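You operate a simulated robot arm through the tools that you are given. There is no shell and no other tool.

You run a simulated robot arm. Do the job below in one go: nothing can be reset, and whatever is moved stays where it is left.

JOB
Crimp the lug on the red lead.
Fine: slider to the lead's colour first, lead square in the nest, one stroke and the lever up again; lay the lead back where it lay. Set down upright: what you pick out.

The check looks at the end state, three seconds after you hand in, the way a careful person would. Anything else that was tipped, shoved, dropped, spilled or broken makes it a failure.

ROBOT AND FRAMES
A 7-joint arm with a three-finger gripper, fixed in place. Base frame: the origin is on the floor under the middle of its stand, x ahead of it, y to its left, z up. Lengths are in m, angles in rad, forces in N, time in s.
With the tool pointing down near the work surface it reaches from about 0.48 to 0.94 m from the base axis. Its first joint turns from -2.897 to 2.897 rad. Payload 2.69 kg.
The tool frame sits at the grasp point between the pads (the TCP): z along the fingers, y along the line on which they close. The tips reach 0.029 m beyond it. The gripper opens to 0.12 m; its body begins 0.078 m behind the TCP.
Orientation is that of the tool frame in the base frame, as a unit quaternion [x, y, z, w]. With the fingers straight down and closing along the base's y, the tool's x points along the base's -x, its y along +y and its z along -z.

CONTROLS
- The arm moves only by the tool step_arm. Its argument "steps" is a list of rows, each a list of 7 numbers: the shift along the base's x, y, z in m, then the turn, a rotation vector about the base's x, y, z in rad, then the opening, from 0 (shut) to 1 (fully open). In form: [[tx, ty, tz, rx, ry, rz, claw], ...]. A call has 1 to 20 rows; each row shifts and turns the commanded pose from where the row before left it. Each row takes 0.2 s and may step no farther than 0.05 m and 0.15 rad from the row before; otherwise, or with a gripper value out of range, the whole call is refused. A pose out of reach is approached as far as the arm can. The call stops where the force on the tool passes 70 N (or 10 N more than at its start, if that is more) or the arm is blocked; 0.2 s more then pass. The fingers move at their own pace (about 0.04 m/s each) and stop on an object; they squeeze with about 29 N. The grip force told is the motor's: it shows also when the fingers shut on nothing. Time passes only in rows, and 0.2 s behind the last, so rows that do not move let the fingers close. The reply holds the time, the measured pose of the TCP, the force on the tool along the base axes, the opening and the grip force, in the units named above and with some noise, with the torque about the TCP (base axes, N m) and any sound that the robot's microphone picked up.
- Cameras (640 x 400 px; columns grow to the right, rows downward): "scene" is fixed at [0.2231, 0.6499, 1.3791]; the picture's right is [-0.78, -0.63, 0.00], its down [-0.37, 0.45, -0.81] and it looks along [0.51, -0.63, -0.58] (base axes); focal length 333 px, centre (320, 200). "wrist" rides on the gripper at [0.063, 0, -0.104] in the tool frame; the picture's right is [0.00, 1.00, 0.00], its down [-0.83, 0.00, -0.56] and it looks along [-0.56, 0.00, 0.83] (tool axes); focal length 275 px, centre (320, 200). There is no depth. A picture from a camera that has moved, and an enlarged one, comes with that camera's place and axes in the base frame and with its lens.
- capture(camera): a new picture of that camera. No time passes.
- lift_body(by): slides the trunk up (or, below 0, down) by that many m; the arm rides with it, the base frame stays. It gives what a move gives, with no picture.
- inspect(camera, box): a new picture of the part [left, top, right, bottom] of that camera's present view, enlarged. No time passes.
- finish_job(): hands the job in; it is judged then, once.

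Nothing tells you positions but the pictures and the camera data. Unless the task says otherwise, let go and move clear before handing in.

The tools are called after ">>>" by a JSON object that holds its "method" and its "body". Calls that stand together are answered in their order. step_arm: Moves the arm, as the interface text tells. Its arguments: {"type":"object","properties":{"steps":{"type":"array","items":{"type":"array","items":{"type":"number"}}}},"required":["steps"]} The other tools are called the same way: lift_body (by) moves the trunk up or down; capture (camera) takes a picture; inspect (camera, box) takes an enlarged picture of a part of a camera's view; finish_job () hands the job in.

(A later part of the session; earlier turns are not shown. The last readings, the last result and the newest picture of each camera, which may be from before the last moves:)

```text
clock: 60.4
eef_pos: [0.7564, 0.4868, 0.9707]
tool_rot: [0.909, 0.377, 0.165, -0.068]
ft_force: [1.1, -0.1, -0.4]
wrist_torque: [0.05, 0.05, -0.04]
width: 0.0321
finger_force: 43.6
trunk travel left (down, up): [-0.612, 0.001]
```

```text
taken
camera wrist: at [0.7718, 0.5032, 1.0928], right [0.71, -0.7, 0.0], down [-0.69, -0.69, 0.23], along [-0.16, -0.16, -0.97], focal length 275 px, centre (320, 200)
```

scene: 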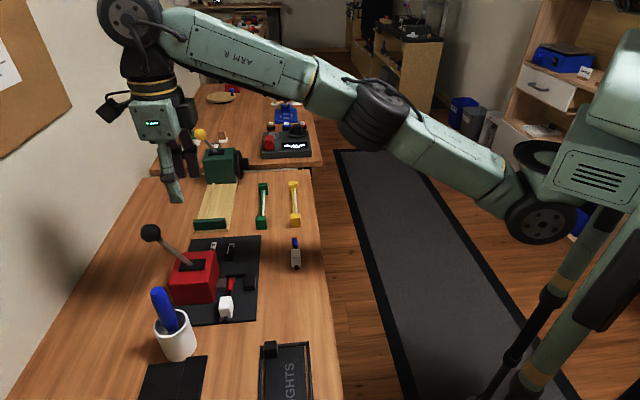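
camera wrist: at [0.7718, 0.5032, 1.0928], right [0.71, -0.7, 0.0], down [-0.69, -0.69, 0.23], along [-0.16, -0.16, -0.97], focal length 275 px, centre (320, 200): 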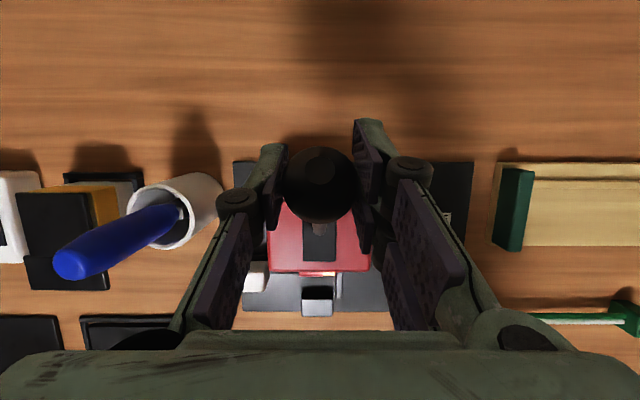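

Knob gripped. I'll begin the stroke slowly, pulling it toward the robot along the arc, checking forces and the ram on the way.

>>> {"method": "step_arm", "body": {"steps": [[-0.0034, -0.0034, 0.0025, 0, 0, 0, 0], [-0.0033, -0.0033, 0.0025, 0, 0, 0, 0], [0, 0, 0, 0, 0, 0, 0]]}}

>>> {"method": "inspect", "body": {"camera": "wrist", "box": [220, 140, 420, 330]}}

```text
clock: 61.2
eef_pos: [0.7501, 0.4819, 0.9757]
tool_rot: [0.909, 0.376, 0.165, -0.068]
ft_force: [11.6, 6.7, -7.0]
wrist_torque: [1.1, -0.99, -0.14]
width: 0.0322
finger_force: 44.7
trunk travel left (down, up): [-0.612, 0.001]
```

```text
2.11 times, centred on (320, 235) of wrist
camera zoom: at [0.7661, 0.4975, 1.0969], right [0.71, -0.7, 0.0], down [-0.69, -0.69, 0.23], along [-0.16, -0.16, -0.97], focal length 580 px, centre (320, 126)
```

zoom: 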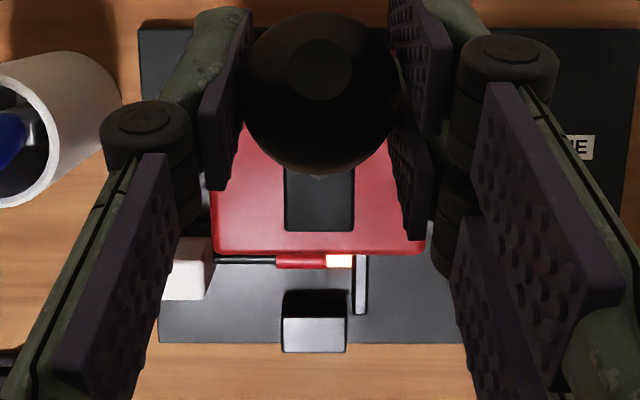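

The lever moves forward with about 13 N of resistance, so this is the stroke direction. I'll continue along the arc.

>>> {"method": "step_arm", "body": {"steps": [[-0.0032, -0.0032, 0.0019, 0, 0, 0, 0], [-0.0032, -0.0032, 0.0018, 0, 0, 0, 0], [-0.0033, -0.0033, 0.0015, 0, 0, 0, 0], [-0.0033, -0.0033, 0.0014, 0, 0, 0, 0], [0, 0, 0, 0, 0, 0, 0]]}}

>>> {"method": "inspect", "body": {"camera": "wrist", "box": [220, 140, 420, 330]}}

>>> {"method": "inspect", "body": {"camera": "scene", "box": [130, 210, 290, 330]}}

```text
clock: 62.4
eef_pos: [0.7371, 0.4693, 0.9825]
tool_rot: [0.91, 0.375, 0.165, -0.068]
ft_force: [12.9, 2.0, -7.7]
wrist_torque: [1.01, -0.99, -0.04]
width: 0.0324
finger_force: 45.4
trunk travel left (down, up): [-0.612, 0.001]
```

```text
2.11 times, centred on (320, 235) of wrist
camera zoom: at [0.7531, 0.4847, 1.1037], right [0.71, -0.7, 0.0], down [-0.69, -0.69, 0.23], along [-0.16, -0.16, -0.97], focal length 580 px, centre (320, 126)
```

zoom: 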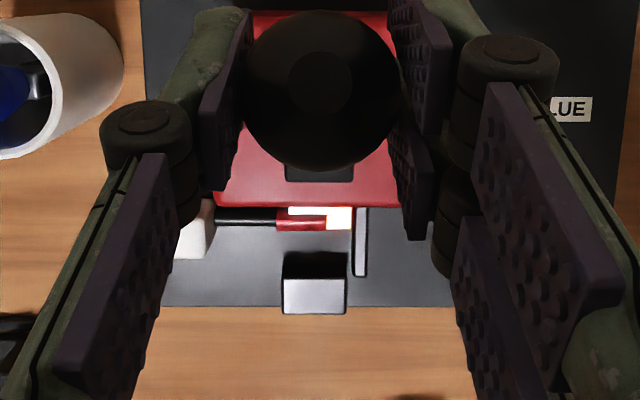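

```text
3.33 times, centred on (210, 270) of scene
camera zoom: at [0.2231, 0.6499, 1.3791], right [-0.78, -0.63, 0.0], down [-0.37, 0.45, -0.81], along [0.51, -0.63, -0.58], focal length 1111 px, centre (687, -33)
```

zoom: 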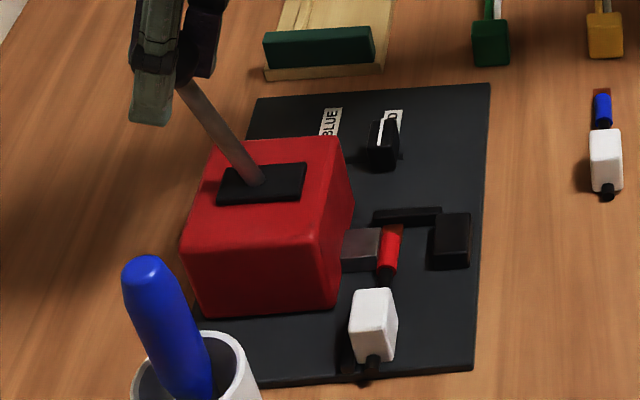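

>>> {"method": "inspect", "body": {"camera": "wrist", "box": [265, 195, 355, 245]}}

>>> {"method": "inspect", "body": {"camera": "scene", "box": [205, 255, 265, 325]}}

```text
7.11 times, centred on (310, 220) of wrist
camera zoom: at [0.7531, 0.4847, 1.1037], right [0.71, -0.7, 0.0], down [-0.69, -0.69, 0.23], along [-0.16, -0.16, -0.97], focal length 1958 px, centre (391, 58)
```

zoom: 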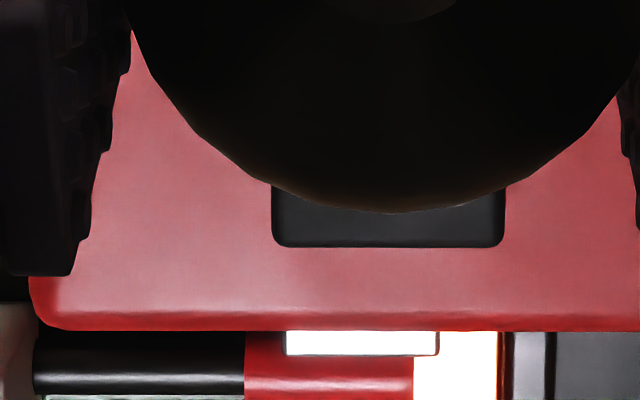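

```text
5.71 times, centred on (235, 290) of scene
camera zoom: at [0.2231, 0.6499, 1.3791], right [-0.78, -0.63, 0.0], down [-0.37, 0.45, -0.81], along [0.51, -0.63, -0.58], focal length 1905 px, centre (806, -314)
```

zoom: 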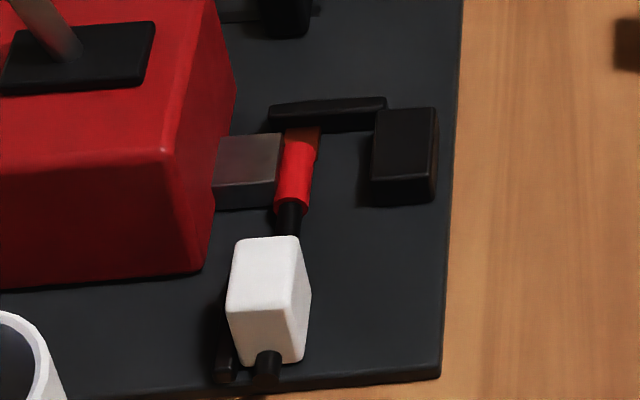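

The ram has come forward about 2–3 mm and now meets the sleeve. I'll continue in small steps while watching the lead.

>>> {"method": "step_arm", "body": {"steps": [[-0.0034, -0.0034, 0.0012, 0, 0, 0, 0], [-0.0033, -0.0033, 0.0011, 0, 0, 0, 0], [0, 0, 0, 0, 0, 0, 0]]}}

>>> {"method": "inspect", "body": {"camera": "wrist", "box": [245, 195, 375, 270]}}

>>> {"method": "inspect", "body": {"camera": "scene", "box": [205, 255, 265, 325]}}

```text
clock: 63.2
eef_pos: [0.7313, 0.4618, 0.9852]
tool_rot: [0.91, 0.375, 0.166, -0.067]
ft_force: [15.7, 2.9, -7.0]
wrist_torque: [1.11, -0.97, -0.04]
width: 0.0324
finger_force: 45.5
trunk travel left (down, up): [-0.612, 0.001]
```

```text
4.92 times, centred on (310, 232) of wrist
camera zoom: at [0.7465, 0.4779, 1.1061], right [0.71, -0.7, 0.0], down [-0.69, -0.69, 0.23], along [-0.16, -0.16, -0.97], focal length 1355 px, centre (369, 40)
```

zoom: 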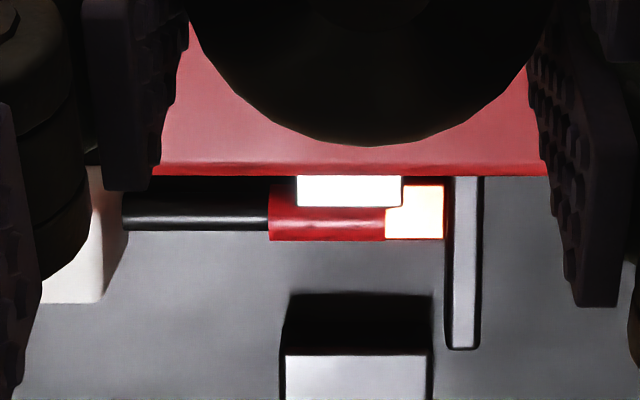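

```text
5.71 times, centred on (235, 290) of scene
camera zoom: at [0.2231, 0.6499, 1.3791], right [-0.78, -0.63, 0.0], down [-0.37, 0.45, -0.81], along [0.51, -0.63, -0.58], focal length 1905 px, centre (806, -314)
```

zoom: 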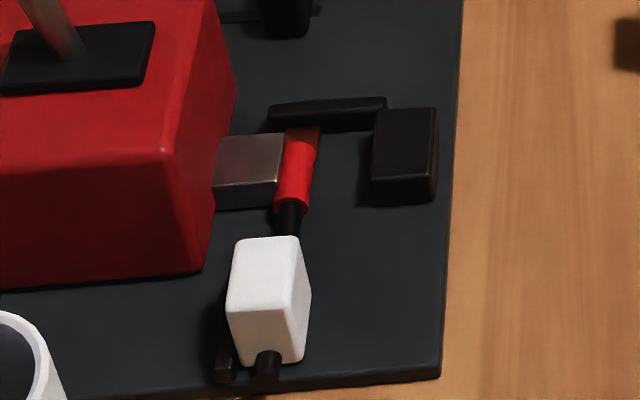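

The ram closes onto the sleeve without shifting the lead, and the lug stays square. I'll continue the stroke.

>>> {"method": "step_arm", "body": {"steps": [[-0.0034, -0.0034, 0.0007, 0, 0, 0, 0], [-0.0034, -0.0034, 0.0007, 0, 0, 0, 0], [-0.0034, -0.0034, 0.0003, 0, 0, 0, 0], [-0.0034, -0.0034, 0.0002, 0, 0, 0, 0], [-0.0034, -0.0034, -0.0001, 0, 0, 0, 0], [-0.0034, -0.0034, -0.0002, 0, 0, 0, 0], [0, 0, 0, 0, 0, 0, 0]]}}

>>> {"method": "inspect", "body": {"camera": "wrist", "box": [245, 175, 375, 250]}}

>>> {"method": "inspect", "body": {"camera": "scene", "box": [150, 225, 270, 325]}}

```text
clock: 64.8
eef_pos: [0.7095, 0.4411, 0.9876]
tool_rot: [0.909, 0.377, 0.164, -0.068]
ft_force: [10.9, 4.6, -7.6]
wrist_torque: [1.14, -0.51, -0.15]
width: 0.0323
finger_force: 45.1
trunk travel left (down, up): [-0.612, 0.001]
```

```text
4.92 times, centred on (310, 212) of wrist
camera zoom: at [0.7258, 0.4574, 1.1082], right [0.71, -0.7, 0.0], down [-0.69, -0.69, 0.23], along [-0.16, -0.16, -0.97], focal length 1355 px, centre (369, 138)
```

zoom: 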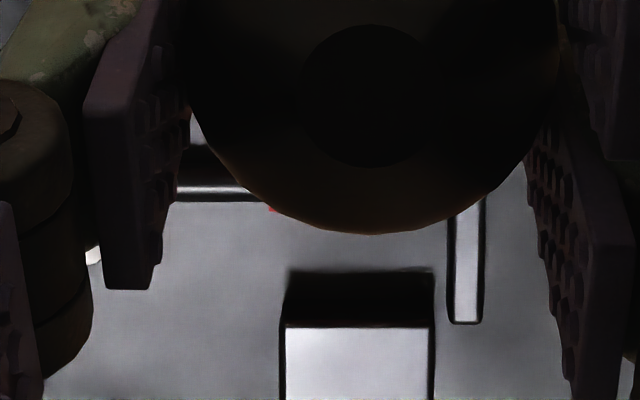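

```text
4.00 times, centred on (210, 275) of scene
camera zoom: at [0.2231, 0.6499, 1.3791], right [-0.78, -0.63, 0.0], down [-0.37, 0.45, -0.81], along [0.51, -0.63, -0.58], focal length 1333 px, centre (760, -100)
```

zoom: 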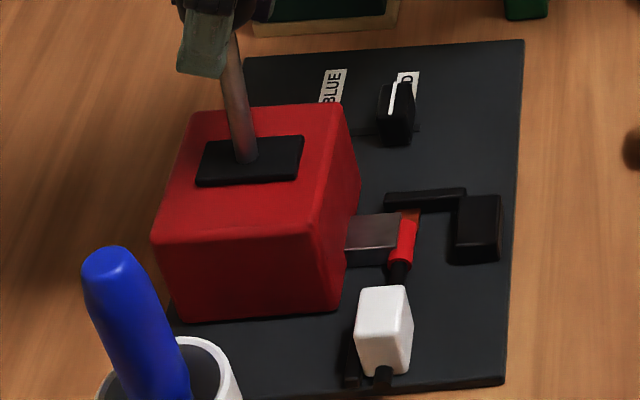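

Lever is about vertical and the lead is undisturbed. I'll continue pulling forward and down.

>>> {"method": "step_arm", "body": {"steps": [[-0.0034, -0.0034, -0.0005, 0, 0, 0, 0], [-0.0034, -0.0034, -0.0007, 0, 0, 0, 0], [-0.0034, -0.0034, -0.0009, 0, 0, 0, 0], [-0.0033, -0.0033, -0.0011, 0, 0, 0, 0], [-0.0033, -0.0033, -0.0013, 0, 0, 0, 0], [-0.0033, -0.0033, -0.0015, 0, 0, 0, 0], [0, 0, 0, 0, 0, 0, 0]]}}

>>> {"method": "inspect", "body": {"camera": "scene", "box": [150, 225, 270, 325]}}

```text
clock: 66.4
eef_pos: [0.6902, 0.4222, 0.9819]
tool_rot: [0.909, 0.377, 0.166, -0.069]
ft_force: [13.1, 5.9, 7.2]
wrist_torque: [1.2, -1.15, 0.25]
width: 0.0326
finger_force: 45.1
trunk travel left (down, up): [-0.612, 0.001]
```

```text
4.00 times, centred on (210, 275) of scene
camera zoom: at [0.2231, 0.6499, 1.3791], right [-0.78, -0.63, 0.0], down [-0.37, 0.45, -0.81], along [0.51, -0.63, -0.58], focal length 1333 px, centre (760, -100)
```

zoom: 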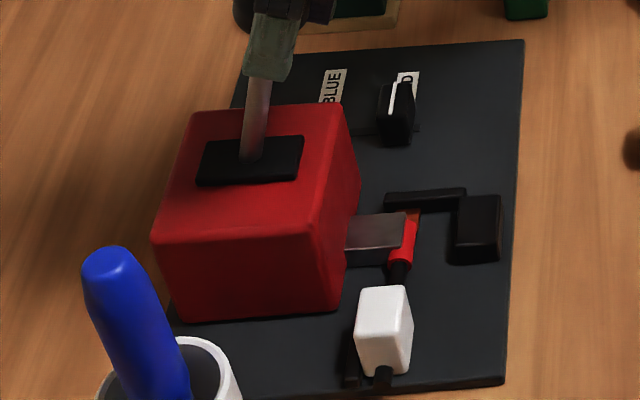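

>>> {"method": "step_arm", "body": {"steps": [[-0.0032, -0.0032, -0.0018, 0, 0, 0, 0], [-0.0032, -0.0032, -0.0018, 0, 0, 0, 0], [-0.0031, -0.0031, -0.0022, 0, 0, 0, 0], [0, 0, 0, 0, 0, 0, 0]]}}

>>> {"method": "inspect", "body": {"camera": "scene", "box": [150, 225, 270, 325]}}

```text
clock: 67.4
eef_pos: [0.6795, 0.4112, 0.9758]
tool_rot: [0.909, 0.376, 0.166, -0.068]
ft_force: [12.2, 3.6, 8.4]
wrist_torque: [1.01, -1.09, -0.07]
width: 0.0326
finger_force: 45.0
trunk travel left (down, up): [-0.612, 0.001]
```

```text
4.00 times, centred on (210, 275) of scene
camera zoom: at [0.2231, 0.6499, 1.3791], right [-0.78, -0.63, 0.0], down [-0.37, 0.45, -0.81], along [0.51, -0.63, -0.58], focal length 1333 px, centre (760, -100)
```

zoom: 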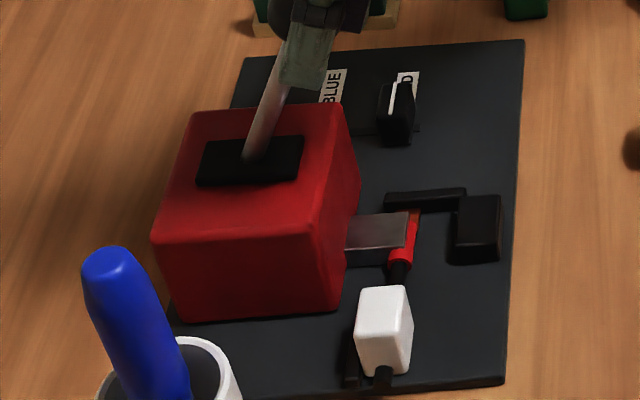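

>>> {"method": "step_arm", "body": {"steps": [[-0.0031, -0.0031, -0.0022, 0, 0, 0, 0], [-0.003, -0.003, -0.0025, 0, 0, 0, 0], [-0.0029, -0.0029, -0.0026, 0, 0, 0, 0], [0, 0, 0, 0, 0, 0, 0]]}}

>>> {"method": "inspect", "body": {"camera": "scene", "box": [150, 225, 270, 325]}}

```text
clock: 68.4
eef_pos: [0.6705, 0.4015, 0.9677]
tool_rot: [0.909, 0.377, 0.165, -0.068]
ft_force: [10.9, 6.8, 5.6]
wrist_torque: [1.09, -0.95, 0.01]
width: 0.0326
finger_force: 45.1
trunk travel left (down, up): [-0.612, 0.001]
```

```text
4.00 times, centred on (210, 275) of scene
camera zoom: at [0.2231, 0.6499, 1.3791], right [-0.78, -0.63, 0.0], down [-0.37, 0.45, -0.81], along [0.51, -0.63, -0.58], focal length 1333 px, centre (760, -100)
```

zoom: 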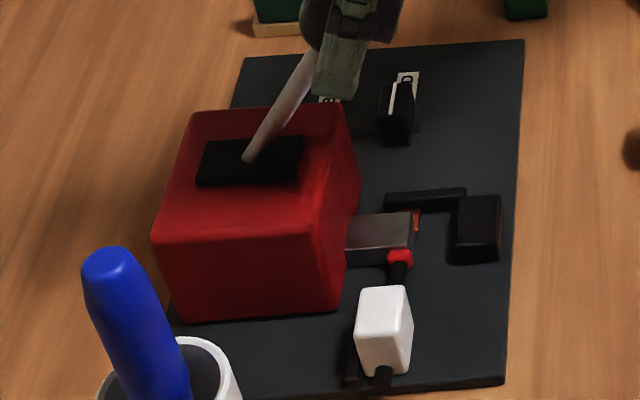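

>>> {"method": "step_arm", "body": {"steps": [[-0.0028, -0.0028, -0.0029, 0, 0, 0, 0], [-0.0027, -0.0027, -0.003, 0, 0, 0, 0], [-0.0026, -0.0026, -0.0032, 0, 0, 0, 0], [0, 0, 0, 0, 0, 0, 0]]}}

>>> {"method": "inspect", "body": {"camera": "scene", "box": [150, 225, 270, 325]}}

```text
clock: 69.4
eef_pos: [0.6631, 0.3935, 0.9611]
tool_rot: [0.909, 0.376, 0.166, -0.07]
ft_force: [16.8, 13.8, 12.0]
wrist_torque: [0.21, -0.46, 0.11]
width: 0.0323
finger_force: 44.9
trunk travel left (down, up): [-0.612, 0.001]
```

```text
4.00 times, centred on (210, 275) of scene
camera zoom: at [0.2231, 0.6499, 1.3791], right [-0.78, -0.63, 0.0], down [-0.37, 0.45, -0.81], along [0.51, -0.63, -0.58], focal length 1333 px, centre (760, -100)
```

zoom: 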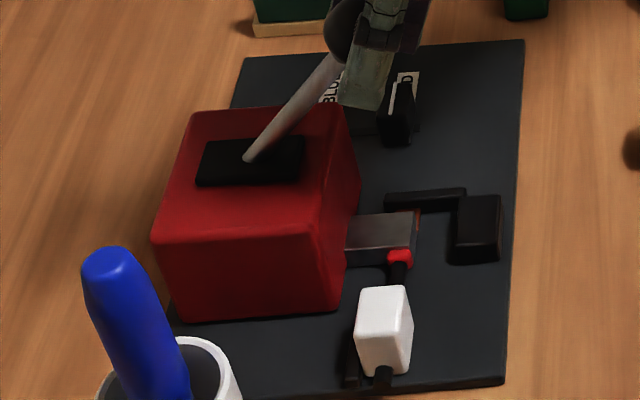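

Resistance is rising (about 25 N), so the end of the stroke is probably near. Going on in smaller steps.

>>> {"method": "step_arm", "body": {"steps": [[-0.0025, -0.0025, -0.0033, 0, 0, 0, 0], [0, 0, 0, 0, 0, 0, 0]]}}

>>> {"method": "capture", "body": {"camera": "wrist"}}

>>> {"method": "inspect", "body": {"camera": "scene", "box": [150, 195, 290, 325]}}

```text
clock: 70.0
eef_pos: [0.6597, 0.3906, 0.9561]
tool_rot: [0.909, 0.376, 0.168, -0.069]
ft_force: [14.0, 10.7, 17.7]
wrist_torque: [-0.29, -0.82, -0.41]
width: 0.0318
finger_force: 44.7
trunk travel left (down, up): [-0.612, 0.001]
```

```text
taken
camera wrist: at [0.6758, 0.4075, 1.0782], right [0.71, -0.7, 0.0], down [-0.69, -0.69, 0.23], along [-0.16, -0.16, -0.97], focal length 275 px, centre (320, 200)
```

wrist: 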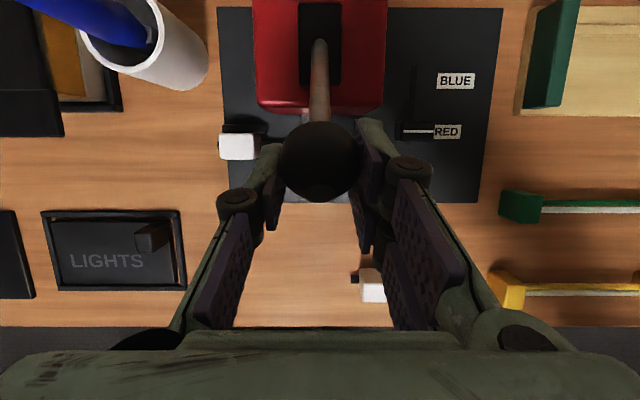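

```text
3.08 times, centred on (220, 260) of scene
camera zoom: at [0.2231, 0.6499, 1.3791], right [-0.78, -0.63, 0.0], down [-0.37, 0.45, -0.81], along [0.51, -0.63, -0.58], focal length 1026 px, centre (628, 15)
```

zoom: 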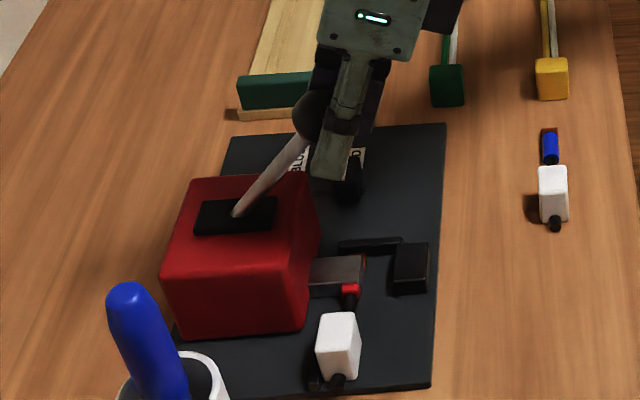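

>>> {"method": "inspect", "body": {"camera": "scene", "box": [205, 255, 265, 325]}}

>>> {"method": "inspect", "body": {"camera": "wrist", "box": [230, 90, 400, 210]}}

>>> {"method": "inspect", "body": {"camera": "scene", "box": [180, 190, 260, 270]}}

```text
5.71 times, centred on (235, 290) of scene
camera zoom: at [0.2231, 0.6499, 1.3791], right [-0.78, -0.63, 0.0], down [-0.37, 0.45, -0.81], along [0.51, -0.63, -0.58], focal length 1905 px, centre (806, -314)
```

zoom: 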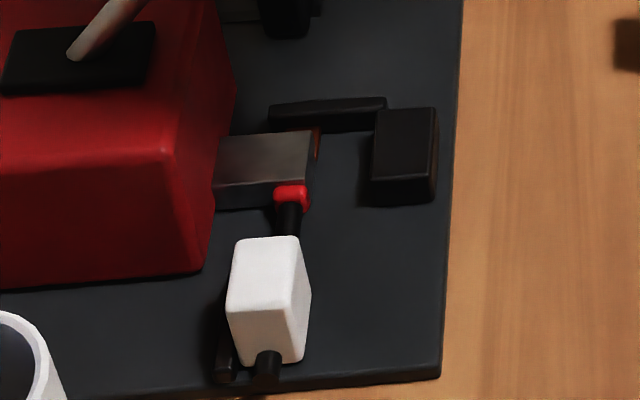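

```text
3.33 times, centred on (315, 150) of wrist
camera zoom: at [0.6758, 0.4075, 1.0782], right [0.71, -0.7, 0.0], down [-0.69, -0.69, 0.23], along [-0.16, -0.16, -0.97], focal length 918 px, centre (337, 367)
```

zoom: 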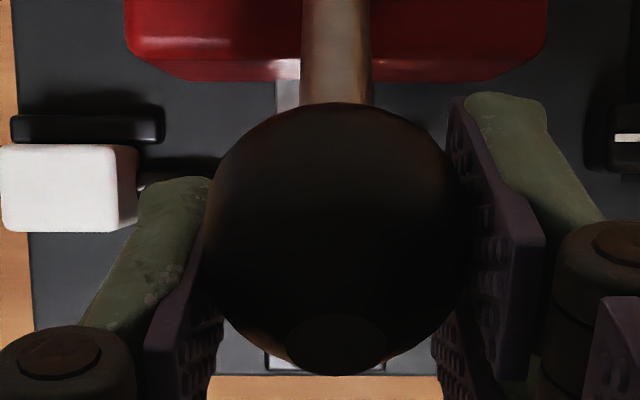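

```text
5.00 times, centred on (220, 230) of scene
camera zoom: at [0.2231, 0.6499, 1.3791], right [-0.78, -0.63, 0.0], down [-0.37, 0.45, -0.81], along [0.51, -0.63, -0.58], focal length 1667 px, centre (820, 50)
```

zoom: 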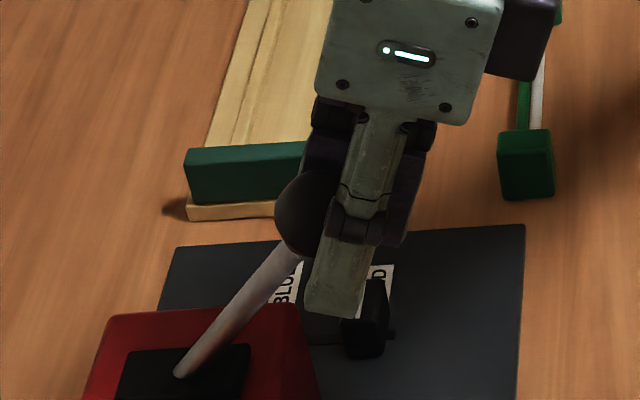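

The ram now fully covers the sleeve, the lead hasn't moved, and the knob (θ≈−36°) seems to have reached an end stop. I'll press slightly further to confirm it's bottomed.

>>> {"method": "step_arm", "body": {"steps": [[-0.002, -0.002, -0.003, 0, 0, 0, 0], [-0.001, -0.001, -0.002, 0, 0, 0, 0], [0, 0, 0, 0, 0, 0, 0]]}}

>>> {"method": "inspect", "body": {"camera": "scene", "box": [180, 190, 260, 270]}}

>>> {"method": "inspect", "body": {"camera": "scene", "box": [205, 255, 265, 325]}}

```text
clock: 70.8
eef_pos: [0.6573, 0.3876, 0.9521]
tool_rot: [0.909, 0.375, 0.168, -0.068]
ft_force: [16.4, 4.2, 20.4]
wrist_torque: [-0.35, -0.81, -0.85]
width: 0.0311
finger_force: 44.9
trunk travel left (down, up): [-0.612, 0.001]
```

```text
5.00 times, centred on (220, 230) of scene
camera zoom: at [0.2231, 0.6499, 1.3791], right [-0.78, -0.63, 0.0], down [-0.37, 0.45, -0.81], along [0.51, -0.63, -0.58], focal length 1667 px, centre (820, 50)
```

zoom: 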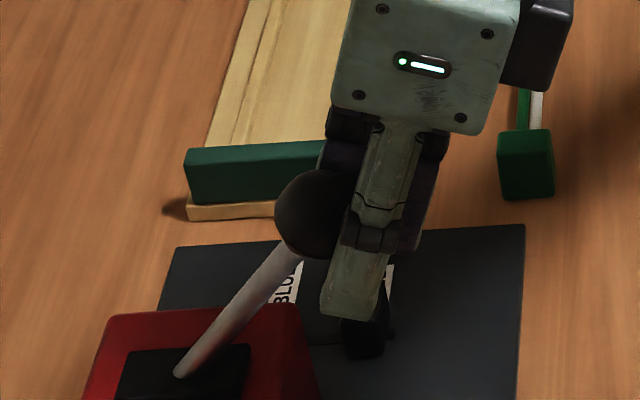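

```text
5.71 times, centred on (235, 290) of scene
camera zoom: at [0.2231, 0.6499, 1.3791], right [-0.78, -0.63, 0.0], down [-0.37, 0.45, -0.81], along [0.51, -0.63, -0.58], focal length 1905 px, centre (806, -314)
```

zoom: 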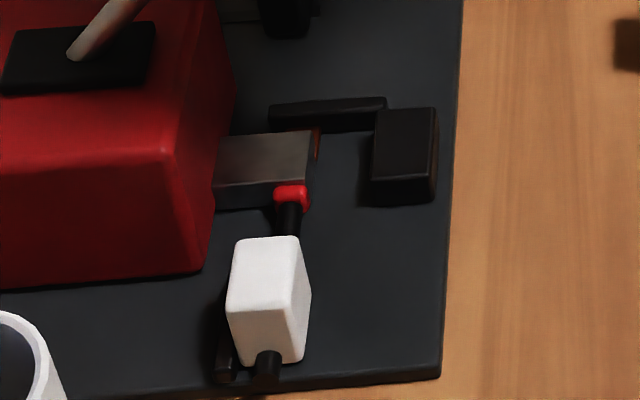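

The lever didn't move any further under about 24 N along its path, so it's bottomed: one full stroke. The knob has slid toward the edge of the pads, so I'll open the fingers and see whether the lever stays or springs back before bringing it up.

>>> {"method": "step_arm", "body": {"steps": [[0, 0, 0, 0, 0, 0, 0.3], [0, 0, 0, 0, 0, 0, 0.5], [0, 0, 0, 0, 0, 0, 0.5]]}}

>>> {"method": "inspect", "body": {"camera": "scene", "box": [150, 195, 290, 325]}}

>>> {"method": "capture", "body": {"camera": "wrist"}}

```text
clock: 71.6
eef_pos: [0.6556, 0.3894, 0.9503]
tool_rot: [0.909, 0.376, 0.165, -0.068]
ft_force: [0.3, 0.1, 0.1]
wrist_torque: [0.0, 0.0, 0.0]
width: 0.0602
finger_force: 0.0
trunk travel left (down, up): [-0.612, 0.001]
```

```text
3.08 times, centred on (220, 260) of scene
camera zoom: at [0.2231, 0.6499, 1.3791], right [-0.78, -0.63, 0.0], down [-0.37, 0.45, -0.81], along [0.51, -0.63, -0.58], focal length 1026 px, centre (628, 15)
```

zoom: 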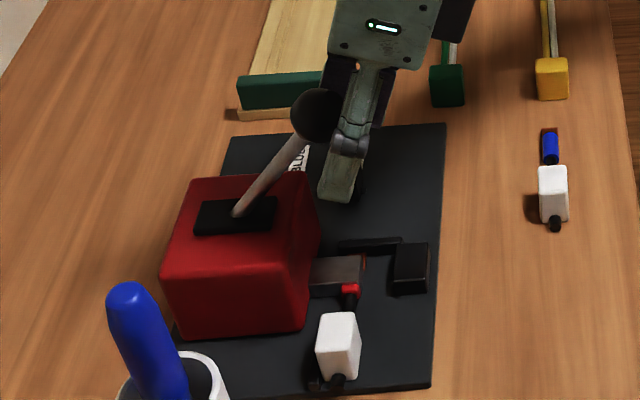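

```text
taken
camera wrist: at [0.6722, 0.4048, 1.0719], right [0.71, -0.7, 0.0], down [-0.69, -0.69, 0.23], along [-0.16, -0.16, -0.97], focal length 275 px, centre (320, 200)
```

wrist: 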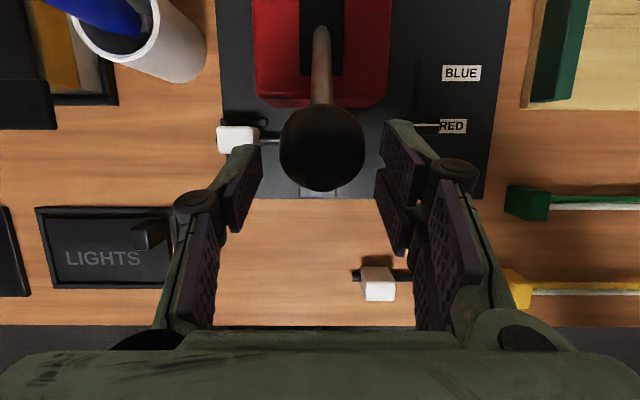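

The lever stays down by itself. I'll re-centre the grip on the knob, confirm it's fully bottomed, then bring it back up.

>>> {"method": "step_arm", "body": {"steps": [[0.0064, 0.0064, 0.006, 0, 0, 0, 0.5], [0.0064, 0.0064, 0.006, 0, 0, 0, 0.5], [0, 0, 0, 0, 0, 0, 0.2], [0, 0, 0, 0, 0, 0, 0], [0, 0, 0, 0, 0, 0, 0], [0, 0, 0, 0, 0, 0, 0]]}}

>>> {"method": "capture", "body": {"camera": "wrist"}}

>>> {"method": "inspect", "body": {"camera": "scene", "box": [180, 190, 260, 270]}}

```text
clock: 73.0
eef_pos: [0.67, 0.4004, 0.9631]
tool_rot: [0.91, 0.375, 0.165, -0.068]
ft_force: [4.1, -4.9, 0.1]
wrist_torque: [0.23, 0.17, 0.37]
width: 0.0323
finger_force: 36.9
trunk travel left (down, up): [-0.612, 0.001]
```

```text
taken
camera wrist: at [0.6856, 0.4174, 1.0844], right [0.71, -0.7, 0.0], down [-0.69, -0.69, 0.23], along [-0.16, -0.16, -0.97], focal length 275 px, centre (320, 200)
```

wrist: 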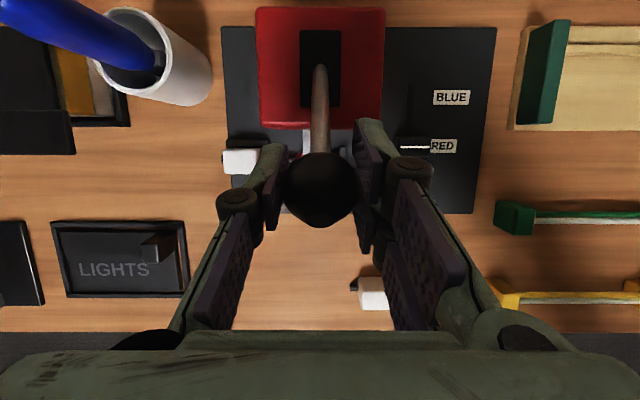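

```text
5.00 times, centred on (220, 230) of scene
camera zoom: at [0.2231, 0.6499, 1.3791], right [-0.78, -0.63, 0.0], down [-0.37, 0.45, -0.81], along [0.51, -0.63, -0.58], focal length 1667 px, centre (820, 50)
```

zoom: 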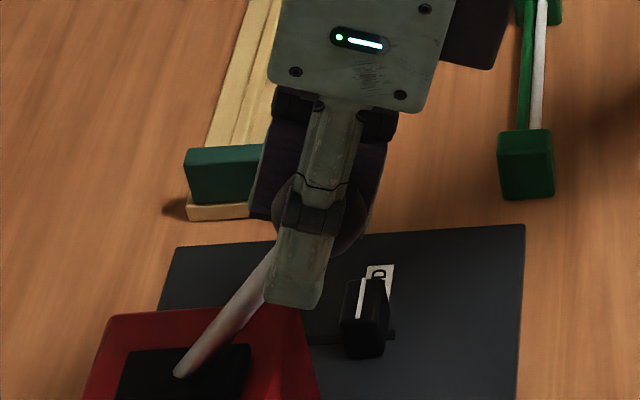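

>>> {"method": "step_arm", "body": {"steps": [[-0.0018, -0.0018, -0.0017, 0, 0, 0, 0], [-0.0018, -0.0018, -0.0017, 0, 0, 0, 0], [0, 0, 0, 0, 0, 0, 0]]}}

>>> {"method": "capture", "body": {"camera": "wrist"}}

>>> {"method": "inspect", "body": {"camera": "scene", "box": [205, 255, 265, 325]}}

```text
clock: 73.8
eef_pos: [0.6695, 0.4009, 0.9632]
tool_rot: [0.908, 0.377, 0.168, -0.07]
ft_force: [26.2, 21.4, 14.1]
wrist_torque: [0.79, -0.11, 0.34]
width: 0.0322
finger_force: 44.9
trunk travel left (down, up): [-0.612, 0.001]
```

```text
taken
camera wrist: at [0.6835, 0.4153, 1.0832], right [0.71, -0.7, 0.0], down [-0.69, -0.69, 0.22], along [-0.15, -0.16, -0.98], focal length 275 px, centre (320, 200)
```

wrist: 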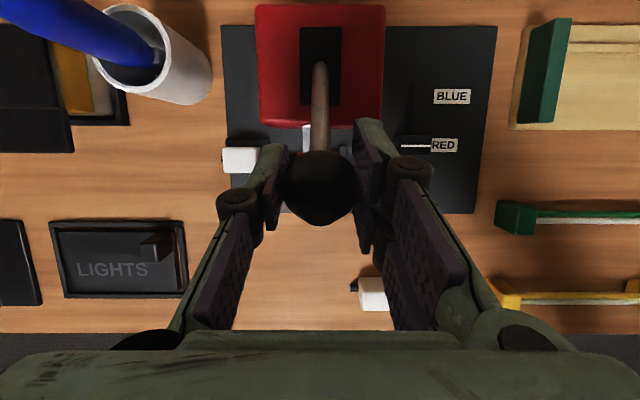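

```text
5.71 times, centred on (235, 290) of scene
camera zoom: at [0.2231, 0.6499, 1.3791], right [-0.78, -0.63, 0.0], down [-0.37, 0.45, -0.81], along [0.51, -0.63, -0.58], focal length 1905 px, centre (806, -314)
```

zoom: 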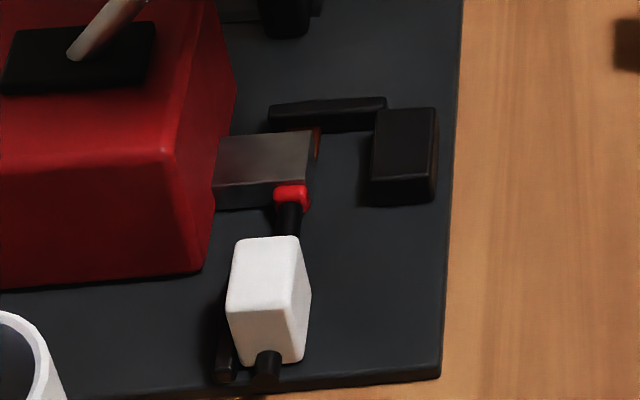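

The lever doesn't budge under about 36 N, so it's at the end stop. Now I'll raise the lever back along its arc.

>>> {"method": "step_arm", "body": {"steps": [[0.0018, 0.0018, 0.0017, 0, 0, 0, 0], [0.0018, 0.0018, 0.0017, 0, 0, 0, 0], [0.0028, 0.0028, 0.0027, 0, 0, 0, 0], [0.0028, 0.0028, 0.0027, 0, 0, 0, 0], [0.003, 0.003, 0.0024, 0, 0, 0, 0], [0.003, 0.003, 0.0024, 0, 0, 0, 0], [0.0031, 0.0031, 0.002, 0, 0, 0, 0], [0.0031, 0.0031, 0.002, 0, 0, 0, 0], [0, 0, 0, 0, 0, 0, 0]]}}

>>> {"method": "capture", "body": {"camera": "wrist"}}

>>> {"method": "inspect", "body": {"camera": "scene", "box": [150, 225, 270, 325]}}

```text
clock: 75.8
eef_pos: [0.6877, 0.419, 0.977]
tool_rot: [0.909, 0.376, 0.166, -0.068]
ft_force: [-8.3, -7.5, -9.9]
wrist_torque: [-0.8, 1.28, 0.16]
width: 0.0317
finger_force: 44.7
trunk travel left (down, up): [-0.612, 0.001]
```

```text
taken
camera wrist: at [0.7035, 0.4355, 1.0987], right [0.71, -0.7, 0.0], down [-0.69, -0.69, 0.23], along [-0.16, -0.16, -0.97], focal length 275 px, centre (320, 200)
```

wrist: 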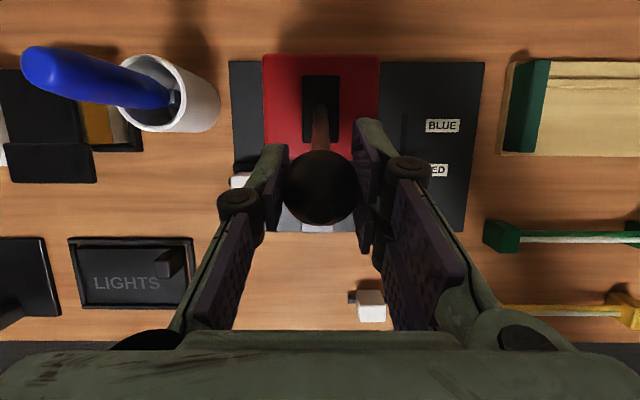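

```text
4.00 times, centred on (210, 275) of scene
camera zoom: at [0.2231, 0.6499, 1.3791], right [-0.78, -0.63, 0.0], down [-0.37, 0.45, -0.81], along [0.51, -0.63, -0.58], focal length 1333 px, centre (760, -100)
```

zoom: 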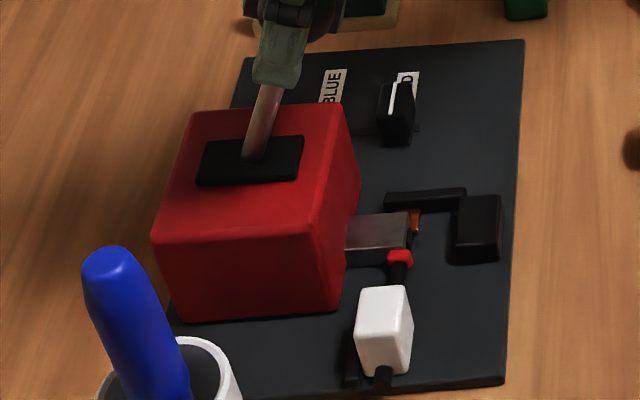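

The lever is coming back, with the ram retracting. Continuing.

>>> {"method": "step_arm", "body": {"steps": [[0.0033, 0.0033, 0.0016, 0, 0, 0, 0], [0.0033, 0.0033, 0.0016, 0, 0, 0, 0], [0.0033, 0.0033, 0.0012, 0, 0, 0, 0], [0.0033, 0.0033, 0.0012, 0, 0, 0, 0], [0.0034, 0.0034, 0.0008, 0, 0, 0, 0], [0.0034, 0.0034, 0.0008, 0, 0, 0, 0], [0.0034, 0.0034, 0.0004, 0, 0, 0, 0], [0.0034, 0.0034, 0.0004, 0, 0, 0, 0], [0.0034, 0.0034, 0, 0, 0, 0, 0], [0.0034, 0.0034, 0, 0, 0, 0, 0], [0, 0, 0, 0, 0, 0, 0]]}}

>>> {"method": "capture", "body": {"camera": "wrist"}}

```text
clock: 78.2
eef_pos: [0.7208, 0.4519, 0.9852]
tool_rot: [0.909, 0.376, 0.165, -0.068]
ft_force: [-5.5, -12.4, -2.1]
wrist_torque: [-0.96, 0.84, -0.04]
width: 0.0325
finger_force: 44.7
trunk travel left (down, up): [-0.612, 0.001]
```

```text
taken
camera wrist: at [0.7367, 0.4684, 1.1069], right [0.71, -0.7, 0.0], down [-0.69, -0.69, 0.23], along [-0.16, -0.16, -0.97], focal length 275 px, centre (320, 200)
```

wrist: 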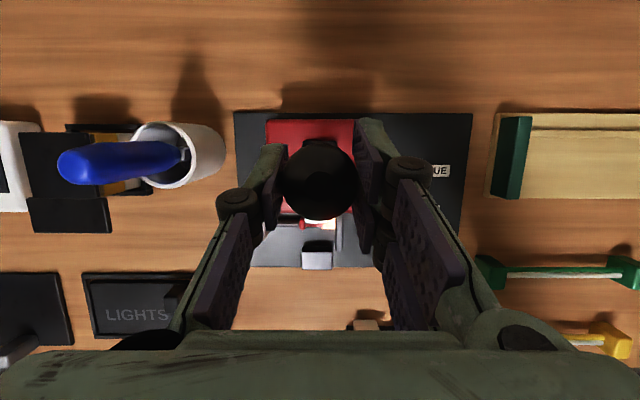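

>>> {"method": "step_arm", "body": {"steps": [[0.0034, 0.0034, -0.0005, 0, 0, 0, 0], [0.0034, 0.0034, -0.0005, 0, 0, 0, 0], [0.0034, 0.0034, -0.0009, 0, 0, 0, 0], [0.0034, 0.0034, -0.0009, 0, 0, 0, 0], [0.0033, 0.0033, -0.0013, 0, 0, 0, 0], [0.0033, 0.0033, -0.0013, 0, 0, 0, 0], [0.0032, 0.0032, -0.0017, 0, 0, 0, 0], [0.0032, 0.0032, -0.0017, 0, 0, 0, 0], [0, 0, 0, 0, 0, 0, 0]]}}

>>> {"method": "capture", "body": {"camera": "wrist"}}

```text
clock: 80.2
eef_pos: [0.7485, 0.4793, 0.977]
tool_rot: [0.909, 0.376, 0.166, -0.068]
ft_force: [-2.9, -13.7, 3.2]
wrist_torque: [-0.94, 0.97, -0.06]
width: 0.0322
finger_force: 44.9
trunk travel left (down, up): [-0.612, 0.001]
```

```text
taken
camera wrist: at [0.7636, 0.4952, 1.0985], right [0.71, -0.7, 0.0], down [-0.69, -0.69, 0.23], along [-0.16, -0.16, -0.97], focal length 275 px, centre (320, 200)
```

wrist: 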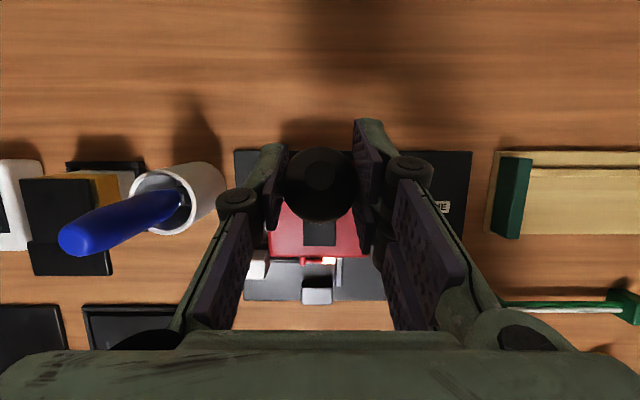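

>>> {"method": "step_arm", "body": {"steps": [[0.0031, 0.0031, -0.0021, 0, 0, 0, 0], [0.0031, 0.0031, -0.0021, 0, 0, 0, 0], [0.0022, 0.0022, -0.0017, 0, 0, 0, 0], [0, 0, 0, 0, 0, 0, 0]]}}

>>> {"method": "capture", "body": {"camera": "wrist"}}

```text
clock: 81.2
eef_pos: [0.756, 0.4871, 0.9715]
tool_rot: [0.909, 0.376, 0.166, -0.068]
ft_force: [-2.3, -12.8, 5.2]
wrist_torque: [-0.95, 0.91, -0.06]
width: 0.0322
finger_force: 44.9
trunk travel left (down, up): [-0.612, 0.001]
```

```text
taken
camera wrist: at [0.7716, 0.5031, 1.0929], right [0.71, -0.7, 0.0], down [-0.69, -0.69, 0.23], along [-0.16, -0.16, -0.97], focal length 275 px, centre (320, 200)
```

wrist: 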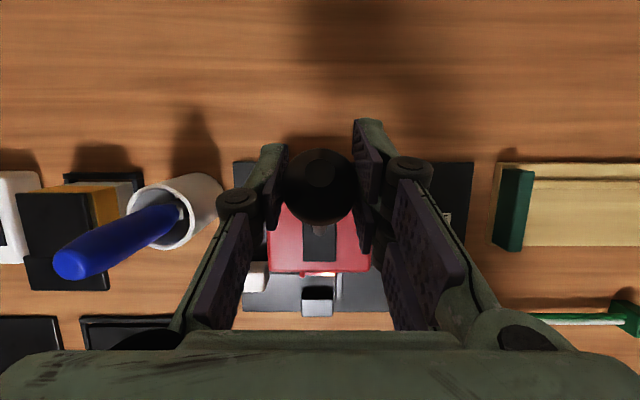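

The hand is back at its starting pose on the knob. I'll nudge slightly further to make sure the lever is at its upper stop.

>>> {"method": "step_arm", "body": {"steps": [[0.0015, 0.0015, -0.0013, 0, 0, 0, 0], [0.001, 0.001, -0.0009, 0, 0, 0, 0], [0, 0, 0, 0, 0, 0, 0]]}}

>>> {"method": "inspect", "body": {"camera": "scene", "box": [130, 210, 270, 330]}}

>>> {"method": "capture", "body": {"camera": "wrist"}}

```text
clock: 82.0
eef_pos: [0.7577, 0.4881, 0.9711]
tool_rot: [0.91, 0.375, 0.166, -0.067]
ft_force: [-12.5, -26.3, 9.0]
wrist_torque: [-0.6, 0.65, -0.12]
width: 0.0322
finger_force: 44.8
trunk travel left (down, up): [-0.612, 0.001]
```

```text
3.33 times, centred on (200, 270) of scene
camera zoom: at [0.2231, 0.6499, 1.3791], right [-0.78, -0.63, 0.0], down [-0.37, 0.45, -0.81], along [0.51, -0.63, -0.58], focal length 1111 px, centre (720, -33)
```

zoom: 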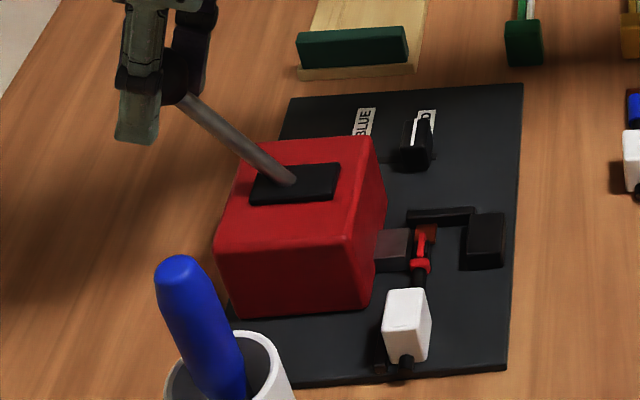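

```text
taken
camera wrist: at [0.7727, 0.5044, 1.0921], right [0.71, -0.71, 0.0], down [-0.69, -0.69, 0.23], along [-0.16, -0.16, -0.97], focal length 275 px, centre (320, 200)
```

wrist: 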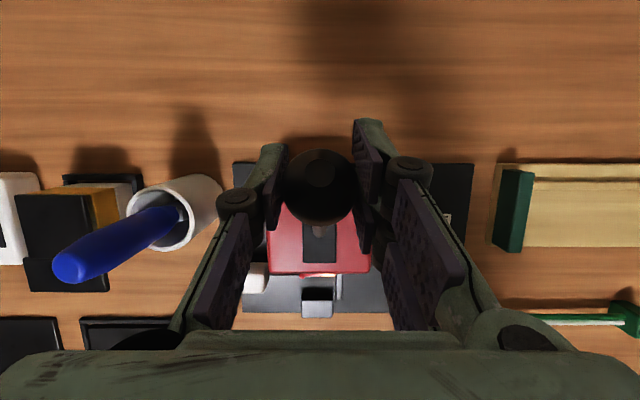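

The lever is at its upper stop and the red barrel now looks visibly pinched (crimped). I'll let go of the knob and back out straight toward the robot.

>>> {"method": "step_arm", "body": {"steps": [[-0.001, -0.001, 0.0008, 0, 0, 0, 0], [0, 0, 0, 0, 0, 0, 0.3], [0, 0, 0, 0, 0, 0, 0.55], [0, 0, 0, 0, 0, 0, 0.55], [-0.015, -0.015, 0, 0, 0, 0, 0.55], [-0.02, -0.02, 0, 0, 0, 0, 0.55], [-0.0236, -0.0236, 0, 0, 0, 0, 0.55], [-0.0236, -0.0236, 0, 0, 0, 0, 0.55], [-0.02, -0.02, 0.02, 0, 0, 0, 0.55], [0, 0, 0, 0, 0, 0, 0.55]]}}

>>> {"method": "capture", "body": {"camera": "wrist"}}

>>> {"method": "inspect", "body": {"camera": "scene", "box": [130, 210, 270, 330]}}

```text
clock: 84.2
eef_pos: [0.6553, 0.3879, 0.9919]
tool_rot: [0.909, 0.377, 0.165, -0.069]
ft_force: [0.3, -0.6, -0.9]
wrist_torque: [-0.02, 0.01, 0.02]
width: 0.0659
finger_force: 0.0
trunk travel left (down, up): [-0.612, 0.001]
```

```text
taken
camera wrist: at [0.6711, 0.4033, 1.1119], right [0.71, -0.7, 0.0], down [-0.69, -0.69, 0.23], along [-0.16, -0.16, -0.97], focal length 275 px, centre (320, 200)
```

wrist: 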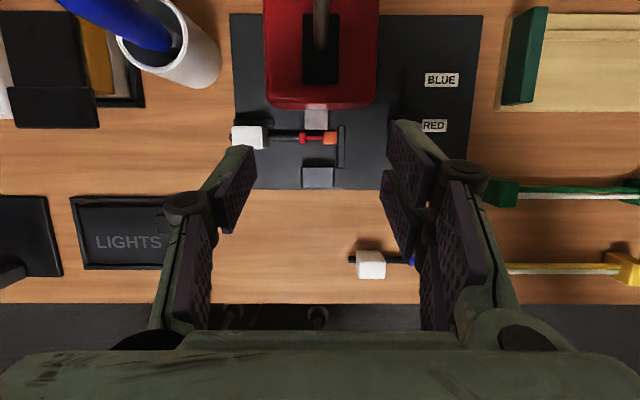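

```text
3.33 times, centred on (200, 270) of scene
camera zoom: at [0.2231, 0.6499, 1.3791], right [-0.78, -0.63, 0.0], down [-0.37, 0.45, -0.81], along [0.51, -0.63, -0.58], focal length 1111 px, centre (720, -33)
```

zoom: 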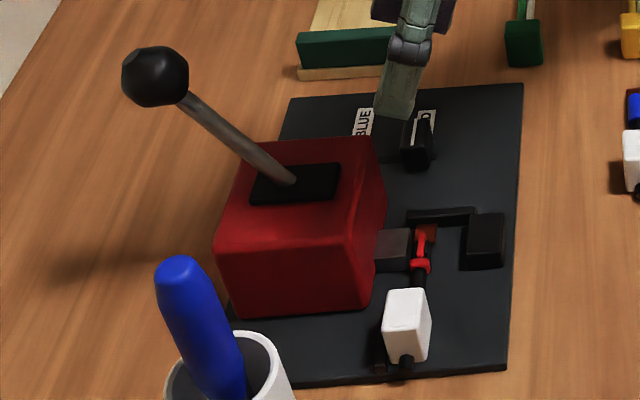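

>>> {"method": "inspect", "body": {"camera": "wrist", "box": [220, 90, 360, 190]}}

>>> {"method": "inspect", "body": {"camera": "scene", "box": [205, 255, 265, 325]}}

```text
4.00 times, centred on (290, 140) of wrist
camera zoom: at [0.6711, 0.4033, 1.1119], right [0.71, -0.7, 0.0], down [-0.69, -0.69, 0.23], along [-0.16, -0.16, -0.97], focal length 1101 px, centre (440, 440)
```

zoom: 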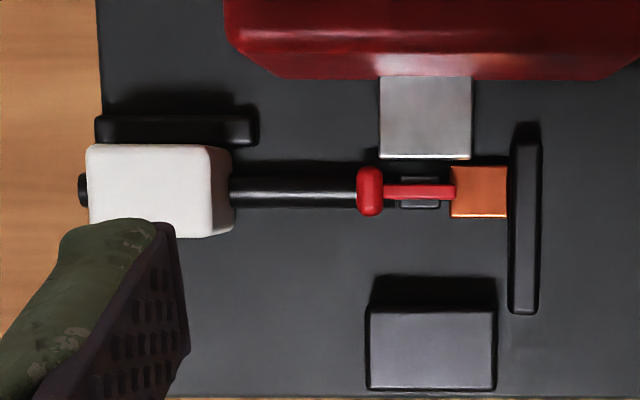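

```text
5.71 times, centred on (235, 290) of scene
camera zoom: at [0.2231, 0.6499, 1.3791], right [-0.78, -0.63, 0.0], down [-0.37, 0.45, -0.81], along [0.51, -0.63, -0.58], focal length 1905 px, centre (806, -314)
```

zoom: 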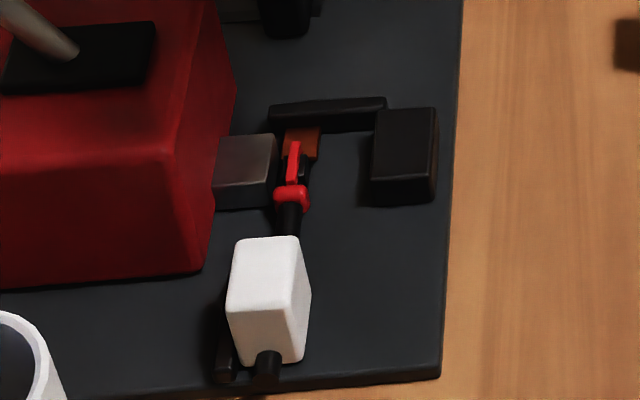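

The crimp is clear: the barrel is pinched, the ram retracted, and the lever up. I'll straighten the hand, put the trunk back, and turn the wrist again for picking up the lead.

>>> {"method": "step_arm", "body": {"steps": [[-0.0142, -0.0142, 0.015, -0.0849, 0.0849, 0, 0.5], [-0.0142, -0.0142, 0.015, -0.0849, 0.0849, 0, 0.4], [0, 0, 0.015, -0.0849, 0.0849, 0, 0.4], [0, 0, 0, 0, 0, 0, 0.4]]}}

>>> {"method": "lift_body", "body": {"by": -0.037}}

```text
clock: 85.2
eef_pos: [0.6264, 0.3594, 1.0354]
tool_rot: [0.924, 0.383, -0.001, 0.0]
ft_force: [-0.5, 0.0, 0.0]
wrist_torque: [0.0, 0.0, 0.01]
width: 0.0481
finger_force: 0.0
trunk travel left (down, up): [-0.612, 0.001]
```

```text
clock: 86.0
eef_pos: [0.6274, 0.3583, 0.9975]
tool_rot: [0.924, 0.382, 0.0, 0.0]
ft_force: [-0.6, -1.0, -0.5]
wrist_torque: [-0.01, -0.04, 0.0]
width: 0.048
finger_force: 0.1
trunk travel left (down, up): [-0.575, 0.038]
```

>>> {"method": "step_arm", "body": {"steps": [[0, 0, 0, 0, 0, -0.1309, 0.4], [0, 0, 0, 0, 0, -0.1309, 0.4], [0, 0, 0, 0, 0, -0.1309, 0.4], [0, 0, 0, 0, 0, -0.1309, 0.4], [0, 0, 0, 0, 0, -0.1309, 0.4], [0, 0, 0, 0, 0, -0.1309, 0.4], [0, 0, 0, 0, 0, -0.1309, 0.4], [0, 0, 0, 0, 0, -0.1309, 0.4], [0, 0, 0, 0, 0, -0.1309, 0.4], [0, 0, 0, 0, 0, -0.1309, 0.4], [0, 0, 0, 0, 0, -0.1309, 0.4], [0, 0, 0, 0, 0, -0.1309, 0.4], [0, 0, 0, 0, 0, 0, 0.4]]}}

>>> {"method": "capture", "body": {"camera": "wrist"}}

```text
clock: 88.8
eef_pos: [0.6264, 0.3588, 0.9979]
tool_rot: [0.923, -0.384, 0.0, 0.001]
ft_force: [-0.1, -0.1, 0.0]
wrist_torque: [0.01, 0.04, 0.01]
width: 0.048
finger_force: 0.2
trunk travel left (down, up): [-0.575, 0.038]
```

```text
taken
camera wrist: at [0.6726, 0.3143, 1.1037], right [-0.71, -0.71, 0.0], down [-0.59, 0.59, 0.56], along [-0.39, 0.39, -0.83], focal length 275 px, centre (320, 200)
```

wrist: 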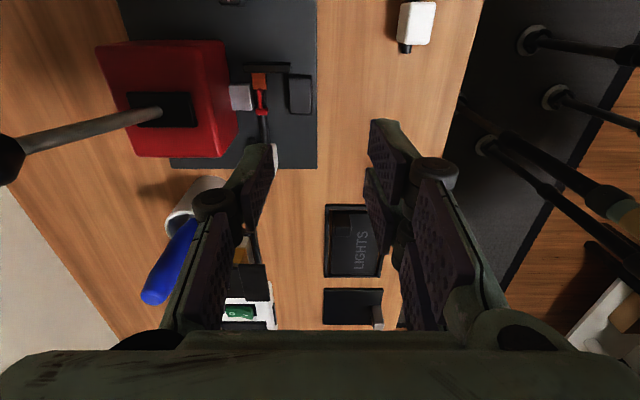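

>>> {"method": "step_arm", "body": {"steps": [[-0.0026, 0.0308, -0.014, 0, 0, 0, 0.27], [-0.0026, 0.0308, -0.014, 0, 0, 0, 0.27], [-0.0025, 0.0308, -0.014, 0, 0, 0, 0.27], [0, 0, 0, 0, 0, 0, 0.27], [0, 0, 0, 0, 0, 0, 0.27]]}}

>>> {"method": "capture", "body": {"camera": "wrist"}}

>>> {"method": "inspect", "body": {"camera": "wrist", "box": [240, 0, 400, 130]}}

```text
clock: 90.0
eef_pos: [0.6193, 0.4503, 0.9559]
tool_rot: [0.924, -0.383, 0.0, 0.0]
ft_force: [0.4, -0.5, 0.0]
wrist_torque: [-0.02, 0.0, 0.01]
width: 0.0324
finger_force: 0.0
trunk travel left (down, up): [-0.575, 0.038]
```

```text
taken
camera wrist: at [0.6643, 0.4054, 1.0619], right [-0.7, -0.71, 0.0], down [-0.59, 0.59, 0.56], along [-0.39, 0.39, -0.83], focal length 275 px, centre (320, 200)
```

wrist: 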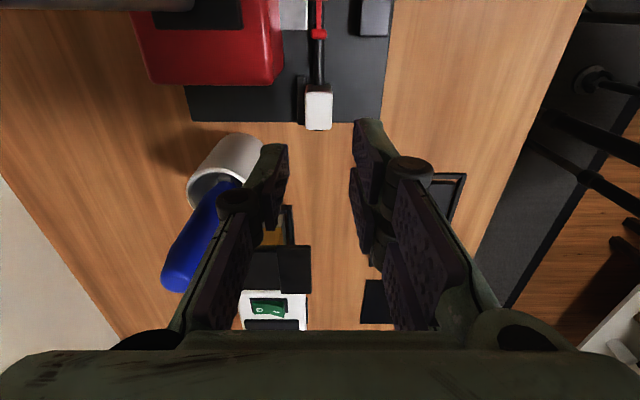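

```text
3.08 times, centred on (320, 65) of wrist
camera zoom: at [0.6643, 0.4054, 1.0619], right [-0.7, -0.71, 0.0], down [-0.59, 0.59, 0.56], along [-0.39, 0.39, -0.83], focal length 847 px, centre (320, 615)
```

zoom: 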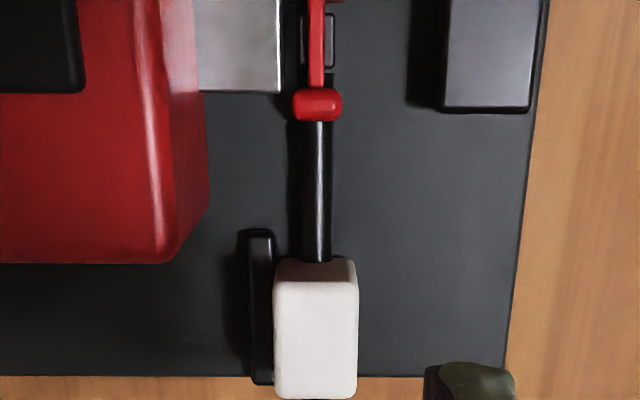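

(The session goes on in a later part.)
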